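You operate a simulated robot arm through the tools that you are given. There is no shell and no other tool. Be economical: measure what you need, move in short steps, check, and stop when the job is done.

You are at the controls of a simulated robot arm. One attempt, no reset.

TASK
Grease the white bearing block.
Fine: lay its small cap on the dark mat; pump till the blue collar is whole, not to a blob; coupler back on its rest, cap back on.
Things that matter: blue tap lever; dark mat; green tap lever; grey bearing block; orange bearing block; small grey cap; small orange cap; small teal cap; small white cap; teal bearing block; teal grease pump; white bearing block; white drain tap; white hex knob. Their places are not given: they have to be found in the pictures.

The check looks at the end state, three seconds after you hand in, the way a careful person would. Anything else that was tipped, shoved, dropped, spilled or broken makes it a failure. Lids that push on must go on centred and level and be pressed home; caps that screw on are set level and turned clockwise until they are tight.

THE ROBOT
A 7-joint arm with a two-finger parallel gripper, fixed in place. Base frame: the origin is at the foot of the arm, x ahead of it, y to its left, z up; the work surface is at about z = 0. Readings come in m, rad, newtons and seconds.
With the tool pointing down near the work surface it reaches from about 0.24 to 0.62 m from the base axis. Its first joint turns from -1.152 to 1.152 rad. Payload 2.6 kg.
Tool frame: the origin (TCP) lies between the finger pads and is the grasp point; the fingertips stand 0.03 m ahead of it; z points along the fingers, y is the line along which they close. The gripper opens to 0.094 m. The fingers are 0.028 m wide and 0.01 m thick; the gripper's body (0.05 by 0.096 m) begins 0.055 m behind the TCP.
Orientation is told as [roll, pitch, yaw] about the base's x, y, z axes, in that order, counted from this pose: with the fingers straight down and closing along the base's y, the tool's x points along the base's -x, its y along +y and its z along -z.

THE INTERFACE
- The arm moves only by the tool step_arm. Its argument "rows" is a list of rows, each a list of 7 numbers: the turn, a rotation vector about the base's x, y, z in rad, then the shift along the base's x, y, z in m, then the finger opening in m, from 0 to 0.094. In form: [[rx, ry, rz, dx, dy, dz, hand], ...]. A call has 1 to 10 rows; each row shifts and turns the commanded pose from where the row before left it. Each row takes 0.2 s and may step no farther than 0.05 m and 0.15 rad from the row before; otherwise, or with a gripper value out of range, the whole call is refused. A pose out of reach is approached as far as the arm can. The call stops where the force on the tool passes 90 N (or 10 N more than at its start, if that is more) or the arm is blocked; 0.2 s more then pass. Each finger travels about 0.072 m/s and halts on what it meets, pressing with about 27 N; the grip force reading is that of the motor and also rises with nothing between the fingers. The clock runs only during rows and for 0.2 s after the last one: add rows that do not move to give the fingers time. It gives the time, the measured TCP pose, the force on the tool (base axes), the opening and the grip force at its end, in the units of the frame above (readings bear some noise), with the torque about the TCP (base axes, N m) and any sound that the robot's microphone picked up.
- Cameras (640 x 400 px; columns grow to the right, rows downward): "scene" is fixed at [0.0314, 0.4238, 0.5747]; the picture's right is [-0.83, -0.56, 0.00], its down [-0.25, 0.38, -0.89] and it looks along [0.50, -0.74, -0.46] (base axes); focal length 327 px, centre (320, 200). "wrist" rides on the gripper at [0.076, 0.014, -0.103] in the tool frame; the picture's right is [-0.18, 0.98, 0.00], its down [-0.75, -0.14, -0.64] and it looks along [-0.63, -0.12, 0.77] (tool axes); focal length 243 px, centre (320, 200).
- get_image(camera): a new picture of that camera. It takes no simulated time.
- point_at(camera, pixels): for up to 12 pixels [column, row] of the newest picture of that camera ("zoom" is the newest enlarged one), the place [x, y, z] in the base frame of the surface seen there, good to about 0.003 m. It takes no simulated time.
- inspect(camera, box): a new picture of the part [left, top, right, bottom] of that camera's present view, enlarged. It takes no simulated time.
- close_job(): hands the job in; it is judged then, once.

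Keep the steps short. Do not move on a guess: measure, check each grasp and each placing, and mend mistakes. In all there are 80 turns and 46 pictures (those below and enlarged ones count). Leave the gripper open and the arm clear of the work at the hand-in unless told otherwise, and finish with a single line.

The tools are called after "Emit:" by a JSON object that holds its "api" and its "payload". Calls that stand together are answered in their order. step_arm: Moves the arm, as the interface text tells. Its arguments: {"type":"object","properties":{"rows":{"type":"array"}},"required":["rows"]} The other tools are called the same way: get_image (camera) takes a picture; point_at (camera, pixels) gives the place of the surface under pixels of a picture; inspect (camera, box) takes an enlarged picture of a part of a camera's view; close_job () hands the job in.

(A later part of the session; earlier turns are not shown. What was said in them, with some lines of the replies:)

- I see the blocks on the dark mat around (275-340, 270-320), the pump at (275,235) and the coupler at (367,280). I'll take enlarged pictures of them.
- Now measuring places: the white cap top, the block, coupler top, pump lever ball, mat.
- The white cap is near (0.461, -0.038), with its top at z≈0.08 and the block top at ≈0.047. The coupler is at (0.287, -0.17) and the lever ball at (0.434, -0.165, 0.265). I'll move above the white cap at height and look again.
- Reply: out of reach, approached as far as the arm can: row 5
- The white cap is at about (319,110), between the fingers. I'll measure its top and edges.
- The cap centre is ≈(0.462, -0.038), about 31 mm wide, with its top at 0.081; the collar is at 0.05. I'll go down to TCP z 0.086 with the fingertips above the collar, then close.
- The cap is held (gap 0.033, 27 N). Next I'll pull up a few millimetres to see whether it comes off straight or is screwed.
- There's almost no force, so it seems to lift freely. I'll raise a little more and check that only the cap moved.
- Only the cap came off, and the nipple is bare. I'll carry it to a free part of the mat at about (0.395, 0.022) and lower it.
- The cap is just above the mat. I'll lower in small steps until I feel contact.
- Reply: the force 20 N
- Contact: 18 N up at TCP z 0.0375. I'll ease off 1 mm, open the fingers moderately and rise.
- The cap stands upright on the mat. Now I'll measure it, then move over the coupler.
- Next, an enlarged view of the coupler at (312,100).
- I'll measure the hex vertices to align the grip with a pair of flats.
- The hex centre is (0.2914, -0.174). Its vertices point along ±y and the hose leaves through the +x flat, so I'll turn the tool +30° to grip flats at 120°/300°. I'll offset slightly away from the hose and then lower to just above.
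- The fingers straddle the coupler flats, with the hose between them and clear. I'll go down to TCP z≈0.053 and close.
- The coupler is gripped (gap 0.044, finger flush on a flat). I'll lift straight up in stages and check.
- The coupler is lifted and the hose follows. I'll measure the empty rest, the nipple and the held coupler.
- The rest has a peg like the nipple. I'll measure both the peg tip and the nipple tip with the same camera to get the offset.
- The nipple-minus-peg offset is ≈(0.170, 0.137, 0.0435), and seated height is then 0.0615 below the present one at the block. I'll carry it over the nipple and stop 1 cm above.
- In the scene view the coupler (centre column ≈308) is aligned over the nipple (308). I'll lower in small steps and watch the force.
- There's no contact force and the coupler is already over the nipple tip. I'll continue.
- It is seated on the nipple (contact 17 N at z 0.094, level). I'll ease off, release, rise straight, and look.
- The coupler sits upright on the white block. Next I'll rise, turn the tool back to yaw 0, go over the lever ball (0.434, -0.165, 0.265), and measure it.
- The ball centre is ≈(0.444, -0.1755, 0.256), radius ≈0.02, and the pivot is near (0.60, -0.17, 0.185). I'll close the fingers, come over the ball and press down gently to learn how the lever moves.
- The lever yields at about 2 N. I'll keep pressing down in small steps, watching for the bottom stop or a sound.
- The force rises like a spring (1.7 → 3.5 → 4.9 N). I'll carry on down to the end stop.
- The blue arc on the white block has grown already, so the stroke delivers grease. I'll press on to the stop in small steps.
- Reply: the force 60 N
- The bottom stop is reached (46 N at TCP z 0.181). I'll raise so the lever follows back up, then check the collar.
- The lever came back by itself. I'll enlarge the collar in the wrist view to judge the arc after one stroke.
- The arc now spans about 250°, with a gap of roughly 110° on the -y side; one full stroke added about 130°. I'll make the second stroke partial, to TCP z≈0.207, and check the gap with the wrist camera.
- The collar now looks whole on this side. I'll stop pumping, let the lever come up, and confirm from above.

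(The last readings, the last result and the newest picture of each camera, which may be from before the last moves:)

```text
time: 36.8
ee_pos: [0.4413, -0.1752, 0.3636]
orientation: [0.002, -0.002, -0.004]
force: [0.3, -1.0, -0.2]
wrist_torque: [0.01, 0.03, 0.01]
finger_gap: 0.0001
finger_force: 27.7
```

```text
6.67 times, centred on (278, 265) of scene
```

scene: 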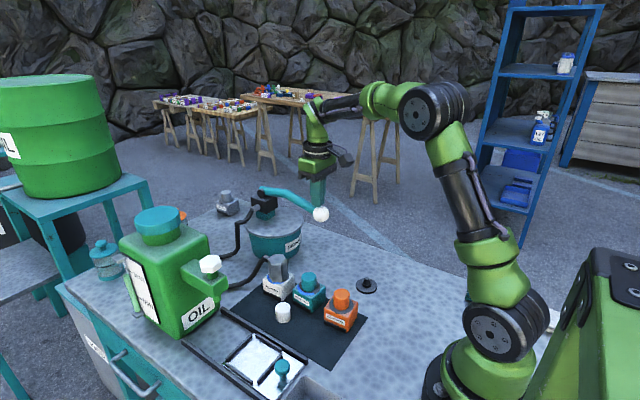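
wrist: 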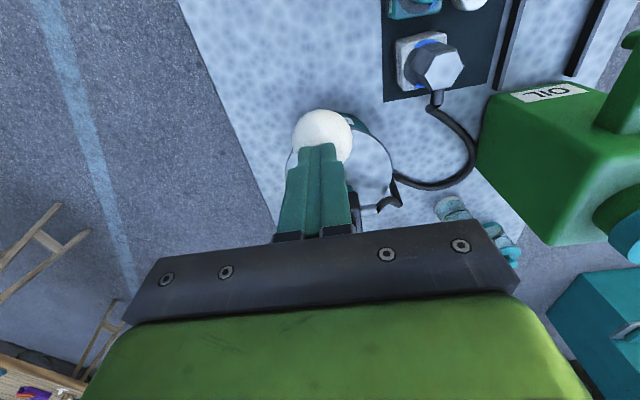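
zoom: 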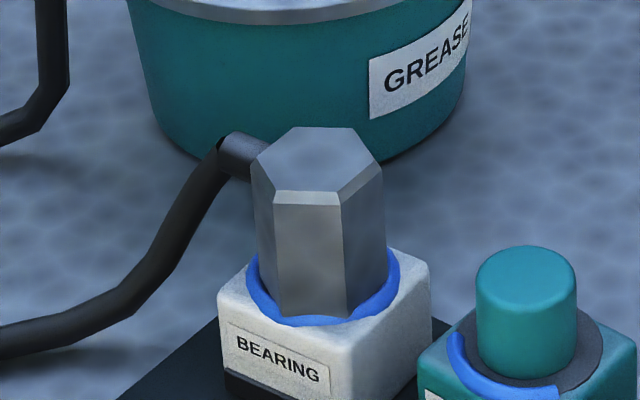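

The collar is whole from both views and there's no blob. Now I'll go back over the coupler, reversing my command steps (+0.014, +0.1367 and yaw +0.524), and descend to just above it.

Emit:
{"api": "step_arm", "payload": {"rows": [[0, 0, 0, 0.004, 0.0456, 0, 0.07], [0, 0, 0.131, 0.005, 0.0456, 0, 0.07], [0, 0, 0.131, 0.005, 0.0455, 0, 0.07], [0, 0, 0.131, 0, 0, 0, 0.07], [0, 0, 0.131, 0, 0, 0, 0.07], [0, 0, 0, 0, 0, -0.05, 0.07], [0, 0, 0, 0, 0, -0.05, 0.07], [0, 0, 0, 0, 0, -0.05, 0.07], [0, 0, 0, 0, 0, -0.05, 0.07], [0, 0, 0, 0, 0, 0, 0.07]]}}

Emit:
{"api": "get_image", "payload": {"camera": "wrist"}}

```text
time: 39.0
ee_pos: [0.4552, -0.0355, 0.1578]
orientation: [-0.001, -0.001, 0.522]
force: [0.1, 0.4, 0.3]
wrist_torque: [-0.01, -0.02, 0.02]
finger_gap: 0.07
finger_force: 0.0
```

```text
7 pictures are left
```

wrist: 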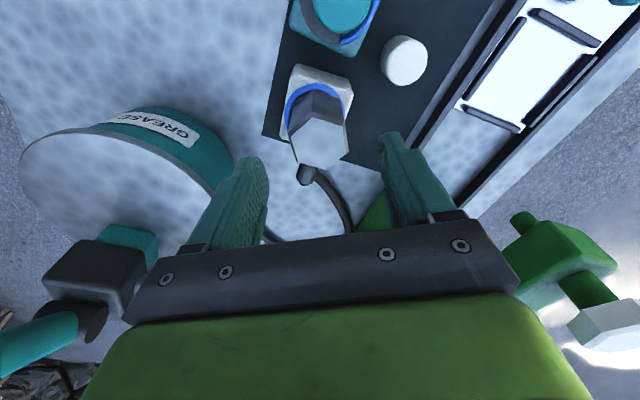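

Aligned as before. I'll go down 0.068, close, and test-lift.

Emit:
{"api": "step_arm", "payload": {"rows": [[0, 0, 0, 0, 0, -0.04, 0.07], [0, 0, 0, 0, 0, -0.024, 0.07], [0, 0, 0, 0, 0, 0, 0.05], [0, 0, 0, 0, 0, 0, 0.025], [0, 0, 0, 0, 0, 0, 0.02], [0, 0, 0, 0, 0, 0, 0.02]]}}

```text
time: 40.4
ee_pos: [0.4551, -0.0354, 0.0968]
orientation: [-0.001, -0.003, 0.521]
force: [-0.1, -0.2, 0.1]
wrist_torque: [0.04, -0.02, -0.03]
finger_gap: 0.0448
finger_force: 26.8
```

Gripped (gap 0.0448). I'll lift straight up off the nipple.

Emit:
{"api": "step_arm", "payload": {"rows": [[0, 0, 0, 0, 0, 0.005, 0.02], [0, 0, 0, 0, 0, 0.01, 0.02], [0, 0, 0, 0, 0, 0.02, 0.02], [0, 0, 0, 0, 0, 0.025, 0.02], [0, 0, 0, 0, 0, 0, 0.02]]}}

Emit:
{"api": "inspect", "payload": {"camera": "scene", "box": [232, 225, 328, 285]}}

```text
time: 41.6
ee_pos: [0.456, -0.0386, 0.1587]
orientation: [-0.001, 0.0, 0.523]
force: [0.0, 0.3, -2.4]
wrist_torque: [0.01, 0.04, 0.03]
finger_gap: 0.0447
finger_force: 26.8
```

```text
6.67 times, centred on (280, 255) of scene
```

zoom: 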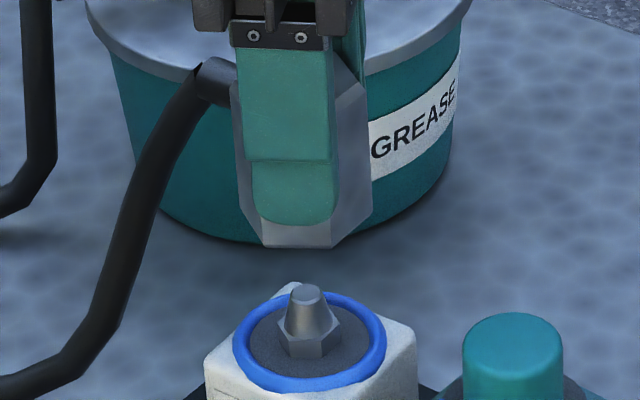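

The collar is a whole ring and the coupler came off level. Now I'll carry it back over the rest (-0.170, -0.137) and lower to about 1 cm above the peg.

Emit:
{"api": "step_arm", "payload": {"rows": [[0, 0, 0, -0.0327, -0.018, 0, 0.02], [0, 0, 0, -0.0327, -0.018, 0, 0.02], [0, 0, 0, -0.0326, -0.018, 0, 0.02], [0, 0, 0, -0.024, -0.0277, 0, 0.02], [0, 0, 0, -0.024, -0.0277, 0, 0.02], [0, 0, 0, -0.024, -0.0276, 0, 0.02], [0, 0, 0, 0, 0, 0, 0.02], [0, 0, 0, 0, 0, -0.035, 0.02], [0, 0, 0, 0, 0, -0.035, 0.02], [0, 0, 0, 0, 0, 0, 0.02]]}}

Emit:
{"api": "inspect", "payload": {"camera": "scene", "box": [320, 245, 416, 305]}}

```text
time: 43.8
ee_pos: [0.2841, -0.1728, 0.0906]
orientation: [0.0, -0.002, 0.522]
force: [0.0, 1.0, -1.0]
wrist_torque: [0.03, 0.03, -0.02]
finger_gap: 0.0444
finger_force: 26.7
```

```text
6.67 times, centred on (368, 275) of scene
```

zoom: 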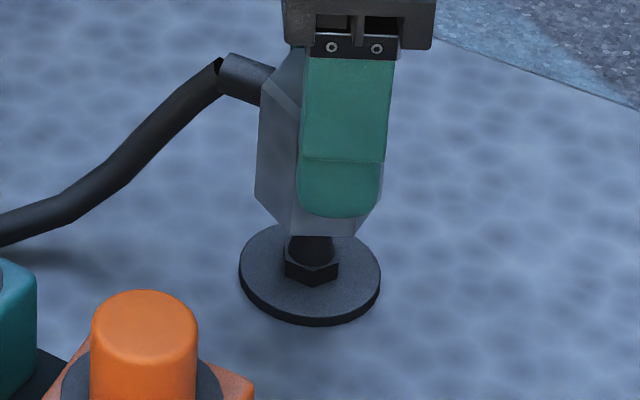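

Allowing for perspective, the coupler is centred over the peg. I'll lower in small steps while watching the force.

Emit:
{"api": "step_arm", "payload": {"rows": [[0, 0, 0, 0, 0, -0.008, 0.02], [0, 0, 0, 0, 0, -0.006, 0.02], [0, 0, 0, 0, 0, -0.006, 0.02], [0, 0, 0, 0, 0, 0, 0.02]]}}

Emit:
{"api": "step_arm", "payload": {"rows": [[0, 0, 0, 0, 0, -0.006, 0.02], [0, 0, 0, 0, 0, -0.004, 0.02], [0, 0, 0, 0, 0, -0.002, 0.02], [0, 0, 0, 0, 0, 0, 0.02]]}}

```text
time: 44.8
ee_pos: [0.2863, -0.1753, 0.0695]
orientation: [0.0, -0.001, 0.524]
force: [0.7, 0.4, -1.5]
wrist_torque: [-0.01, -0.02, -0.03]
finger_gap: 0.0445
finger_force: 26.9
```

```text
time: 45.8
ee_pos: [0.2848, -0.1739, 0.059]
orientation: [0.0, -0.002, 0.524]
force: [0.4, 0.5, -1.7]
wrist_torque: [0.0, 0.0, -0.01]
finger_gap: 0.0442
finger_force: 26.4
```

Emit:
{"api": "step_arm", "payload": {"rows": [[0, 0, 0, 0, 0, -0.0015, 0.02], [0, 0, 0, 0, 0, 0, 0.02]]}}

Emit:
{"api": "step_arm", "payload": {"rows": [[0, 0, 0, 0, 0, -0.0015, 0.02], [0, 0, 0, 0, 0, 0, 0.02]]}}

Emit:
{"api": "step_arm", "payload": {"rows": [[0, 0, 0, 0, 0, -0.001, 0.02], [0, 0, 0, 0, 0, 0, 0.02]]}}

```text
time: 46.4
ee_pos: [0.2839, -0.173, 0.0574]
orientation: [-0.001, -0.002, 0.525]
force: [0.6, 0.7, -2.2]
wrist_torque: [-0.03, -0.01, 0.01]
finger_gap: 0.0446
finger_force: 27.4
```

```text
time: 47.0
ee_pos: [0.2843, -0.1747, 0.0545]
orientation: [0.0, 0.0, 0.524]
force: [-0.5, 0.1, -1.5]
wrist_torque: [0.02, 0.0, 0.02]
finger_gap: 0.0444
finger_force: 27.0
```

```text
time: 47.6
ee_pos: [0.285, -0.1758, 0.0533]
orientation: [-0.002, -0.003, 0.522]
force: [-0.3, -0.2, -1.5]
wrist_torque: [-0.01, 0.0, -0.01]
finger_gap: 0.0446
finger_force: 26.8
```

Emit:
{"api": "step_arm", "payload": {"rows": [[0, 0, 0, 0, 0, -0.001, 0.02], [0, 0, 0, 0, 0, 0, 0.02]]}}

Emit:
{"api": "step_arm", "payload": {"rows": [[0, 0, 0, 0, 0, -0.001, 0.02], [0, 0, 0, 0, 0, 0, 0.02]]}}

```text
time: 48.2
ee_pos: [0.2864, -0.1751, 0.0528]
orientation: [-0.002, -0.004, 0.523]
force: [-4.8, 4.7, 19.1]
wrist_torque: [0.12, -0.15, 0.05]
finger_gap: 0.0444
finger_force: 26.8
```

```text
time: 48.8
ee_pos: [0.2866, -0.1745, 0.0519]
orientation: [0.002, -0.002, 0.523]
force: [-0.8, 7.3, 18.5]
wrist_torque: [0.13, -0.21, 0.11]
finger_gap: 0.0442
finger_force: 27.0
```

Seated: contact at 19 N at z 0.0525. I'll ease off, open, and rise; then look.

Emit:
{"api": "step_arm", "payload": {"rows": [[0, 0, 0, 0, 0, 0.0015, 0.02], [0, 0, 0, 0, 0, 0, 0.046], [0, 0, 0, 0, 0, 0, 0.06], [0, 0, 0, 0, 0, 0, 0.07], [0, 0, 0, 0, 0, 0.04, 0.07], [0, 0, 0, 0, 0, 0.045, 0.07], [0, 0, 0, 0, 0, 0.045, 0.07], [0, 0, 0, 0, 0, 0, 0.07]]}}

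Emit:
{"api": "inspect", "payload": {"camera": "scene", "box": [230, 220, 390, 320]}}

```text
time: 50.6
ee_pos: [0.286, -0.1789, 0.187]
orientation: [0.0, -0.001, 0.523]
force: [-0.5, -0.1, 0.7]
wrist_torque: [-0.01, 0.01, 0.05]
finger_gap: 0.0702
finger_force: 0.1
```

```text
4.00 times, centred on (310, 270) of scene
```

zoom: 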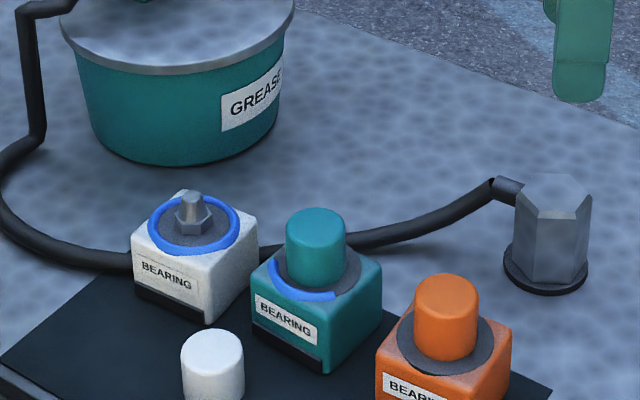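

The coupler is level on its rest and the collar is whole. Now to the cap: I'll turn back to yaw 0 and go (+0.1097, +0.1973) to above it with a 0.05 opening.

Emit:
{"api": "step_arm", "payload": {"rows": [[0, 0, -0.131, 0.0219, 0.0395, 0, 0.05], [0, 0, -0.131, 0.0219, 0.0395, 0, 0.05], [0, 0, -0.131, 0.0219, 0.0395, 0, 0.05], [0, 0, -0.131, 0.022, 0.0394, 0, 0.05], [0, 0, 0, 0.022, 0.0394, 0, 0.05], [0, 0, 0, 0, 0, -0.04, 0.05], [0, 0, 0, 0, 0, -0.03, 0.05], [0, 0, 0, 0, 0, 0, 0.05]]}}

Emit:
{"api": "get_image", "payload": {"camera": "wrist"}}

```text
time: 52.4
ee_pos: [0.3956, 0.0227, 0.113]
orientation: [-0.001, -0.002, -0.003]
force: [0.5, 0.2, 0.2]
wrist_torque: [0.02, 0.0, -0.03]
finger_gap: 0.0499
finger_force: 0.1
```

```text
3 pictures are left
```

wrist: 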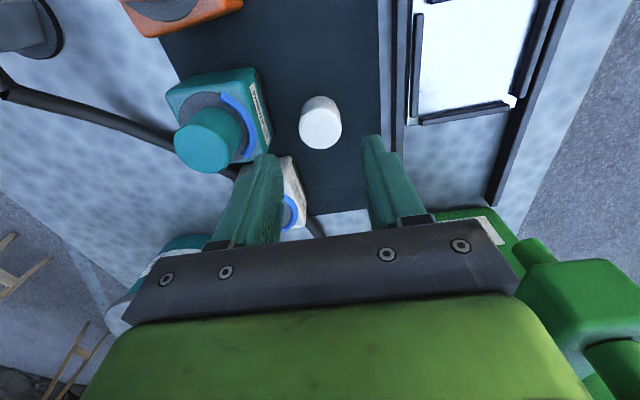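

The cap top at (321,128) matches the predicted (320,126), so I'm centred. I'll go down 0.0745 and close.

Emit:
{"api": "step_arm", "payload": {"rows": [[0, 0, 0, 0, 0, -0.04, 0.05], [0, 0, 0, 0, 0, -0.025, 0.05], [0, 0, 0, 0, 0, -0.0085, 0.05], [0, 0, 0, 0, 0, 0, 0.04], [0, 0, 0, 0, 0, 0, 0.02], [0, 0, 0, 0, 0, 0, 0.02], [0, 0, 0, 0, 0, 0, 0.02]]}}

```text
time: 54.0
ee_pos: [0.3949, 0.0218, 0.0407]
orientation: [0.0, -0.001, -0.002]
force: [-0.4, -0.3, 0.2]
wrist_torque: [-0.01, -0.01, 0.03]
finger_gap: 0.0334
finger_force: 27.3
```

The cap is held (0.0334). I'll lift 0.09 and retrace the carrying path (+0.065, -0.061) over the white block.

Emit:
{"api": "step_arm", "payload": {"rows": [[0, 0, 0, 0, 0, 0.04, 0.02], [0, 0, 0, 0, 0, 0.05, 0.02], [0, 0, 0, 0.032, 0, 0.01, 0.02], [0, 0, 0, 0.033, -0.031, 0, 0.02], [0, 0, 0, 0, -0.03, 0, 0.02], [0, 0, 0, 0, 0, 0, 0.02], [0, 0, 0, 0, 0, -0.02, 0.02], [0, 0, 0, 0, 0, 0, 0.02]]}}

Emit:
{"api": "inspect", "payload": {"camera": "scene", "box": [232, 225, 328, 285]}}

```text
time: 55.8
ee_pos: [0.4614, -0.0404, 0.1219]
orientation: [0.0, -0.003, -0.002]
force: [1.1, 0.3, 0.0]
wrist_torque: [0.01, 0.0, 0.03]
finger_gap: 0.0332
finger_force: 26.5
```

```text
6.67 times, centred on (280, 255) of scene
```

zoom: 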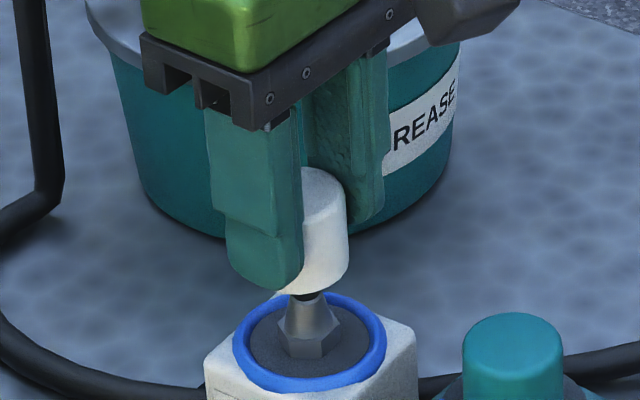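

Allowing for perspective, the cap's edge agrees to better than 1 mm with its original seated place. I'll lower it in steps.

Emit:
{"api": "step_arm", "payload": {"rows": [[0, 0, 0, 0, 0, -0.01, 0.02], [0, 0, 0, 0, 0, -0.008, 0.02], [0, 0, 0, 0, 0, -0.006, 0.02], [0, 0, 0, 0, 0, 0, 0.02]]}}

Emit:
{"api": "step_arm", "payload": {"rows": [[0, 0, 0, 0, 0, -0.004, 0.02], [0, 0, 0, 0, 0, -0.002, 0.02], [0, 0, 0, 0, 0, 0, 0.02]]}}

```text
time: 56.8
ee_pos: [0.4601, -0.0391, 0.0942]
orientation: [0.001, -0.002, -0.001]
force: [0.1, -0.4, -0.2]
wrist_torque: [0.0, -0.01, 0.02]
finger_gap: 0.0331
finger_force: 26.9
```

```text
time: 57.6
ee_pos: [0.4597, -0.0378, 0.0884]
orientation: [-0.001, -0.001, -0.003]
force: [-0.1, -0.2, 0.7]
wrist_torque: [0.01, 0.02, 0.03]
finger_gap: 0.0332
finger_force: 27.5
```

Emit:
{"api": "step_arm", "payload": {"rows": [[0, 0, 0, 0, 0, -0.001, 0.02], [0, 0, 0, 0, 0, 0, 0.02]]}}

Emit:
{"api": "step_arm", "payload": {"rows": [[0, 0, 0, 0, 0, -0.001, 0.02], [0, 0, 0, 0, 0, 0, 0.02]]}}

Emit:
{"api": "step_arm", "payload": {"rows": [[0, 0, 0, 0, 0, -0.001, 0.02], [0, 0, 0, 0, 0, 0, 0.02]]}}

```text
time: 58.2
ee_pos: [0.4596, -0.0378, 0.0878]
orientation: [0.001, -0.002, -0.003]
force: [-0.1, 0.4, -0.9]
wrist_torque: [-0.03, 0.04, 0.02]
finger_gap: 0.0329
finger_force: 26.9
```

```text
time: 58.8
ee_pos: [0.4599, -0.0379, 0.0876]
orientation: [0.0, -0.002, -0.002]
force: [0.4, 0.2, 3.1]
wrist_torque: [0.08, -0.04, 0.0]
finger_gap: 0.0332
finger_force: 27.3
```

```text
time: 59.4
ee_pos: [0.4604, -0.0394, 0.0878]
orientation: [0.001, -0.004, -0.003]
force: [-3.5, 2.2, 16.7]
wrist_torque: [0.04, 0.14, -0.03]
finger_gap: 0.0329
finger_force: 27.0
```

Contact at z 0.0877 matches the seated height. I'll press home a little more, then ease.

Emit:
{"api": "step_arm", "payload": {"rows": [[0, 0, 0, 0, 0, -0.001, 0.02], [0, 0, 0, 0, 0, -0.0005, 0.02], [0, 0, 0, 0, 0, 0, 0.02]]}}

```text
time: 60.2
ee_pos: [0.4613, -0.0387, 0.0854]
orientation: [0.0, -0.005, -0.001]
force: [3.7, 4.4, 20.2]
wrist_torque: [0.06, -0.2, 0.0]
finger_gap: 0.0334
finger_force: 27.0
```

Now I'll ease, release, rise, close the fingers, and press lightly on the cap's top to confirm its height.

Emit:
{"api": "step_arm", "payload": {"rows": [[0, 0, 0, 0, 0, 0.002, 0.02], [0, 0, 0, 0, 0, 0, 0.036], [0, 0, 0, 0, 0, 0, 0.05], [0, 0, 0, 0, 0, 0, 0.05], [0, 0, 0, 0, 0, 0.035, 0.05], [0, 0, 0, 0, 0, 0.01, 0.02], [0, 0, 0, 0, 0, 0, 0.0], [0, 0, 0, 0, 0, 0, 0], [0, 0, 0, 0.001, 0, -0.014, 0]]}}

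Emit:
{"api": "step_arm", "payload": {"rows": [[0, 0, 0, 0, 0, -0.003, 0], [0, 0, 0, 0, 0, -0.002, 0], [0, 0, 0, 0, 0, 0, 0]]}}

```text
time: 62.2
ee_pos: [0.4595, -0.0373, 0.1174]
orientation: [0.002, -0.003, -0.002]
force: [0.2, -0.6, -0.3]
wrist_torque: [0.01, 0.01, -0.02]
finger_gap: 0.0
finger_force: 26.5
```

```text
time: 63.0
ee_pos: [0.461, -0.0375, 0.1116]
orientation: [-0.001, -0.001, 0.0]
force: [0.7, 0.5, -0.4]
wrist_torque: [0.02, 0.01, 0.02]
finger_gap: 0.0001
finger_force: 26.9
```

Emit:
{"api": "step_arm", "payload": {"rows": [[0, 0, 0, 0, 0, -0.0015, 0], [0, 0, 0, 0, 0, 0, 0]]}}

Emit:
{"api": "step_arm", "payload": {"rows": [[0, 0, 0, 0, 0, -0.0015, 0], [0, 0, 0, 0, 0, 0, 0]]}}

```text
time: 63.6
ee_pos: [0.4612, -0.0383, 0.1096]
orientation: [-0.001, -0.002, -0.001]
force: [-0.4, 0.6, 0.6]
wrist_torque: [-0.02, 0.03, 0.02]
finger_gap: 0.0
finger_force: 26.5
```

```text
time: 64.2
ee_pos: [0.46, -0.0381, 0.1101]
orientation: [0.0, -0.001, 0.001]
force: [-0.2, 0.2, 3.2]
wrist_torque: [0.04, 0.0, 0.02]
finger_gap: 0.0
finger_force: 27.1
```

The cap top is felt at z≈0.080, its original height. One firm press, then I'll rise clear and open.

Emit:
{"api": "step_arm", "payload": {"rows": [[0, 0, 0, 0, 0, -0.0015, 0], [0, 0, 0, 0, 0, -0.0005, 0], [0, 0, 0, 0, 0, 0, 0]]}}

Emit:
{"api": "step_arm", "payload": {"rows": [[0, 0, 0, 0, 0, 0.03, 0], [0, 0, 0, 0, 0, 0.05, 0], [0, 0, 0, 0, 0, 0.05, 0.03], [0, 0, 0, 0, 0, 0.05, 0.09], [0, 0, 0, -0.03, 0.03, 0.03, 0.09], [0, 0, 0, -0.04, 0, 0.02, 0.09], [0, 0, 0, -0.04, 0, 0, 0.09], [0, 0, 0, 0, 0, 0, 0.09]]}}

Emit:
{"api": "inspect", "payload": {"camera": "scene", "box": [205, 160, 397, 320]}}

```text
time: 65.0
ee_pos: [0.4608, -0.0385, 0.1104]
orientation: [0.001, -0.004, -0.001]
force: [-6.8, 3.6, 21.3]
wrist_torque: [0.13, 0.34, -0.02]
finger_gap: 0.0002
finger_force: 26.7
```

```text
refused: row 5 steps farther than a row can; nothing moved
```

```text
2.50 times, centred on (301, 240) of scene
```

zoom: 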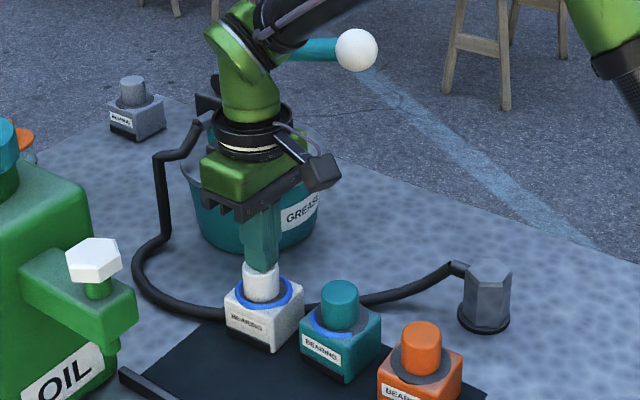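

The move up was refused for too long a row and nothing moved. I'll repeat it with shorter rows.

Emit:
{"api": "step_arm", "payload": {"rows": [[0, 0, 0, 0, 0, 0.03, 0], [0, 0, 0, 0, 0, 0.045, 0], [0, 0, 0, 0, 0, 0.045, 0.03], [0, 0, 0, 0, 0, 0.045, 0.06], [0, 0, 0, -0.02, 0.02, 0.03, 0.09], [0, 0, 0, -0.04, 0, 0.02, 0.09], [0, 0, 0, -0.04, 0, 0, 0.09], [0, 0, 0, 0, 0, 0, 0.09]]}}

Emit:
{"api": "inspect", "payload": {"camera": "scene", "box": [205, 160, 397, 320]}}

```text
time: 66.8
ee_pos: [0.3605, -0.0187, 0.3213]
orientation: [-0.001, -0.002, -0.001]
force: [0.9, -0.8, 0.4]
wrist_torque: [0.02, 0.01, 0.0]
finger_gap: 0.0901
finger_force: 0.0
```

```text
2.50 times, centred on (301, 240) of scene
```

zoom: 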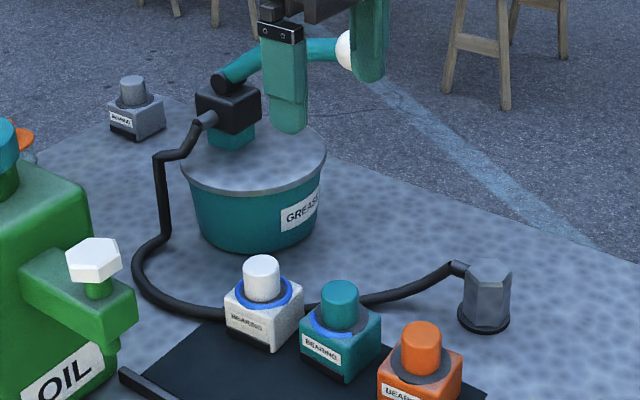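

The white cap is on level inside a whole blue ring, the coupler is on its rest, the lever is up, and the arm is clear with its gripper open. Handing in.

Emit:
{"api": "close_job", "payload": {}}

```text
The job is handed in.
```

The white bearing block is greased: its blue collar is a whole ring with no blob, the coupler is back on its rest, and the white cap is back on, level and pressed home.
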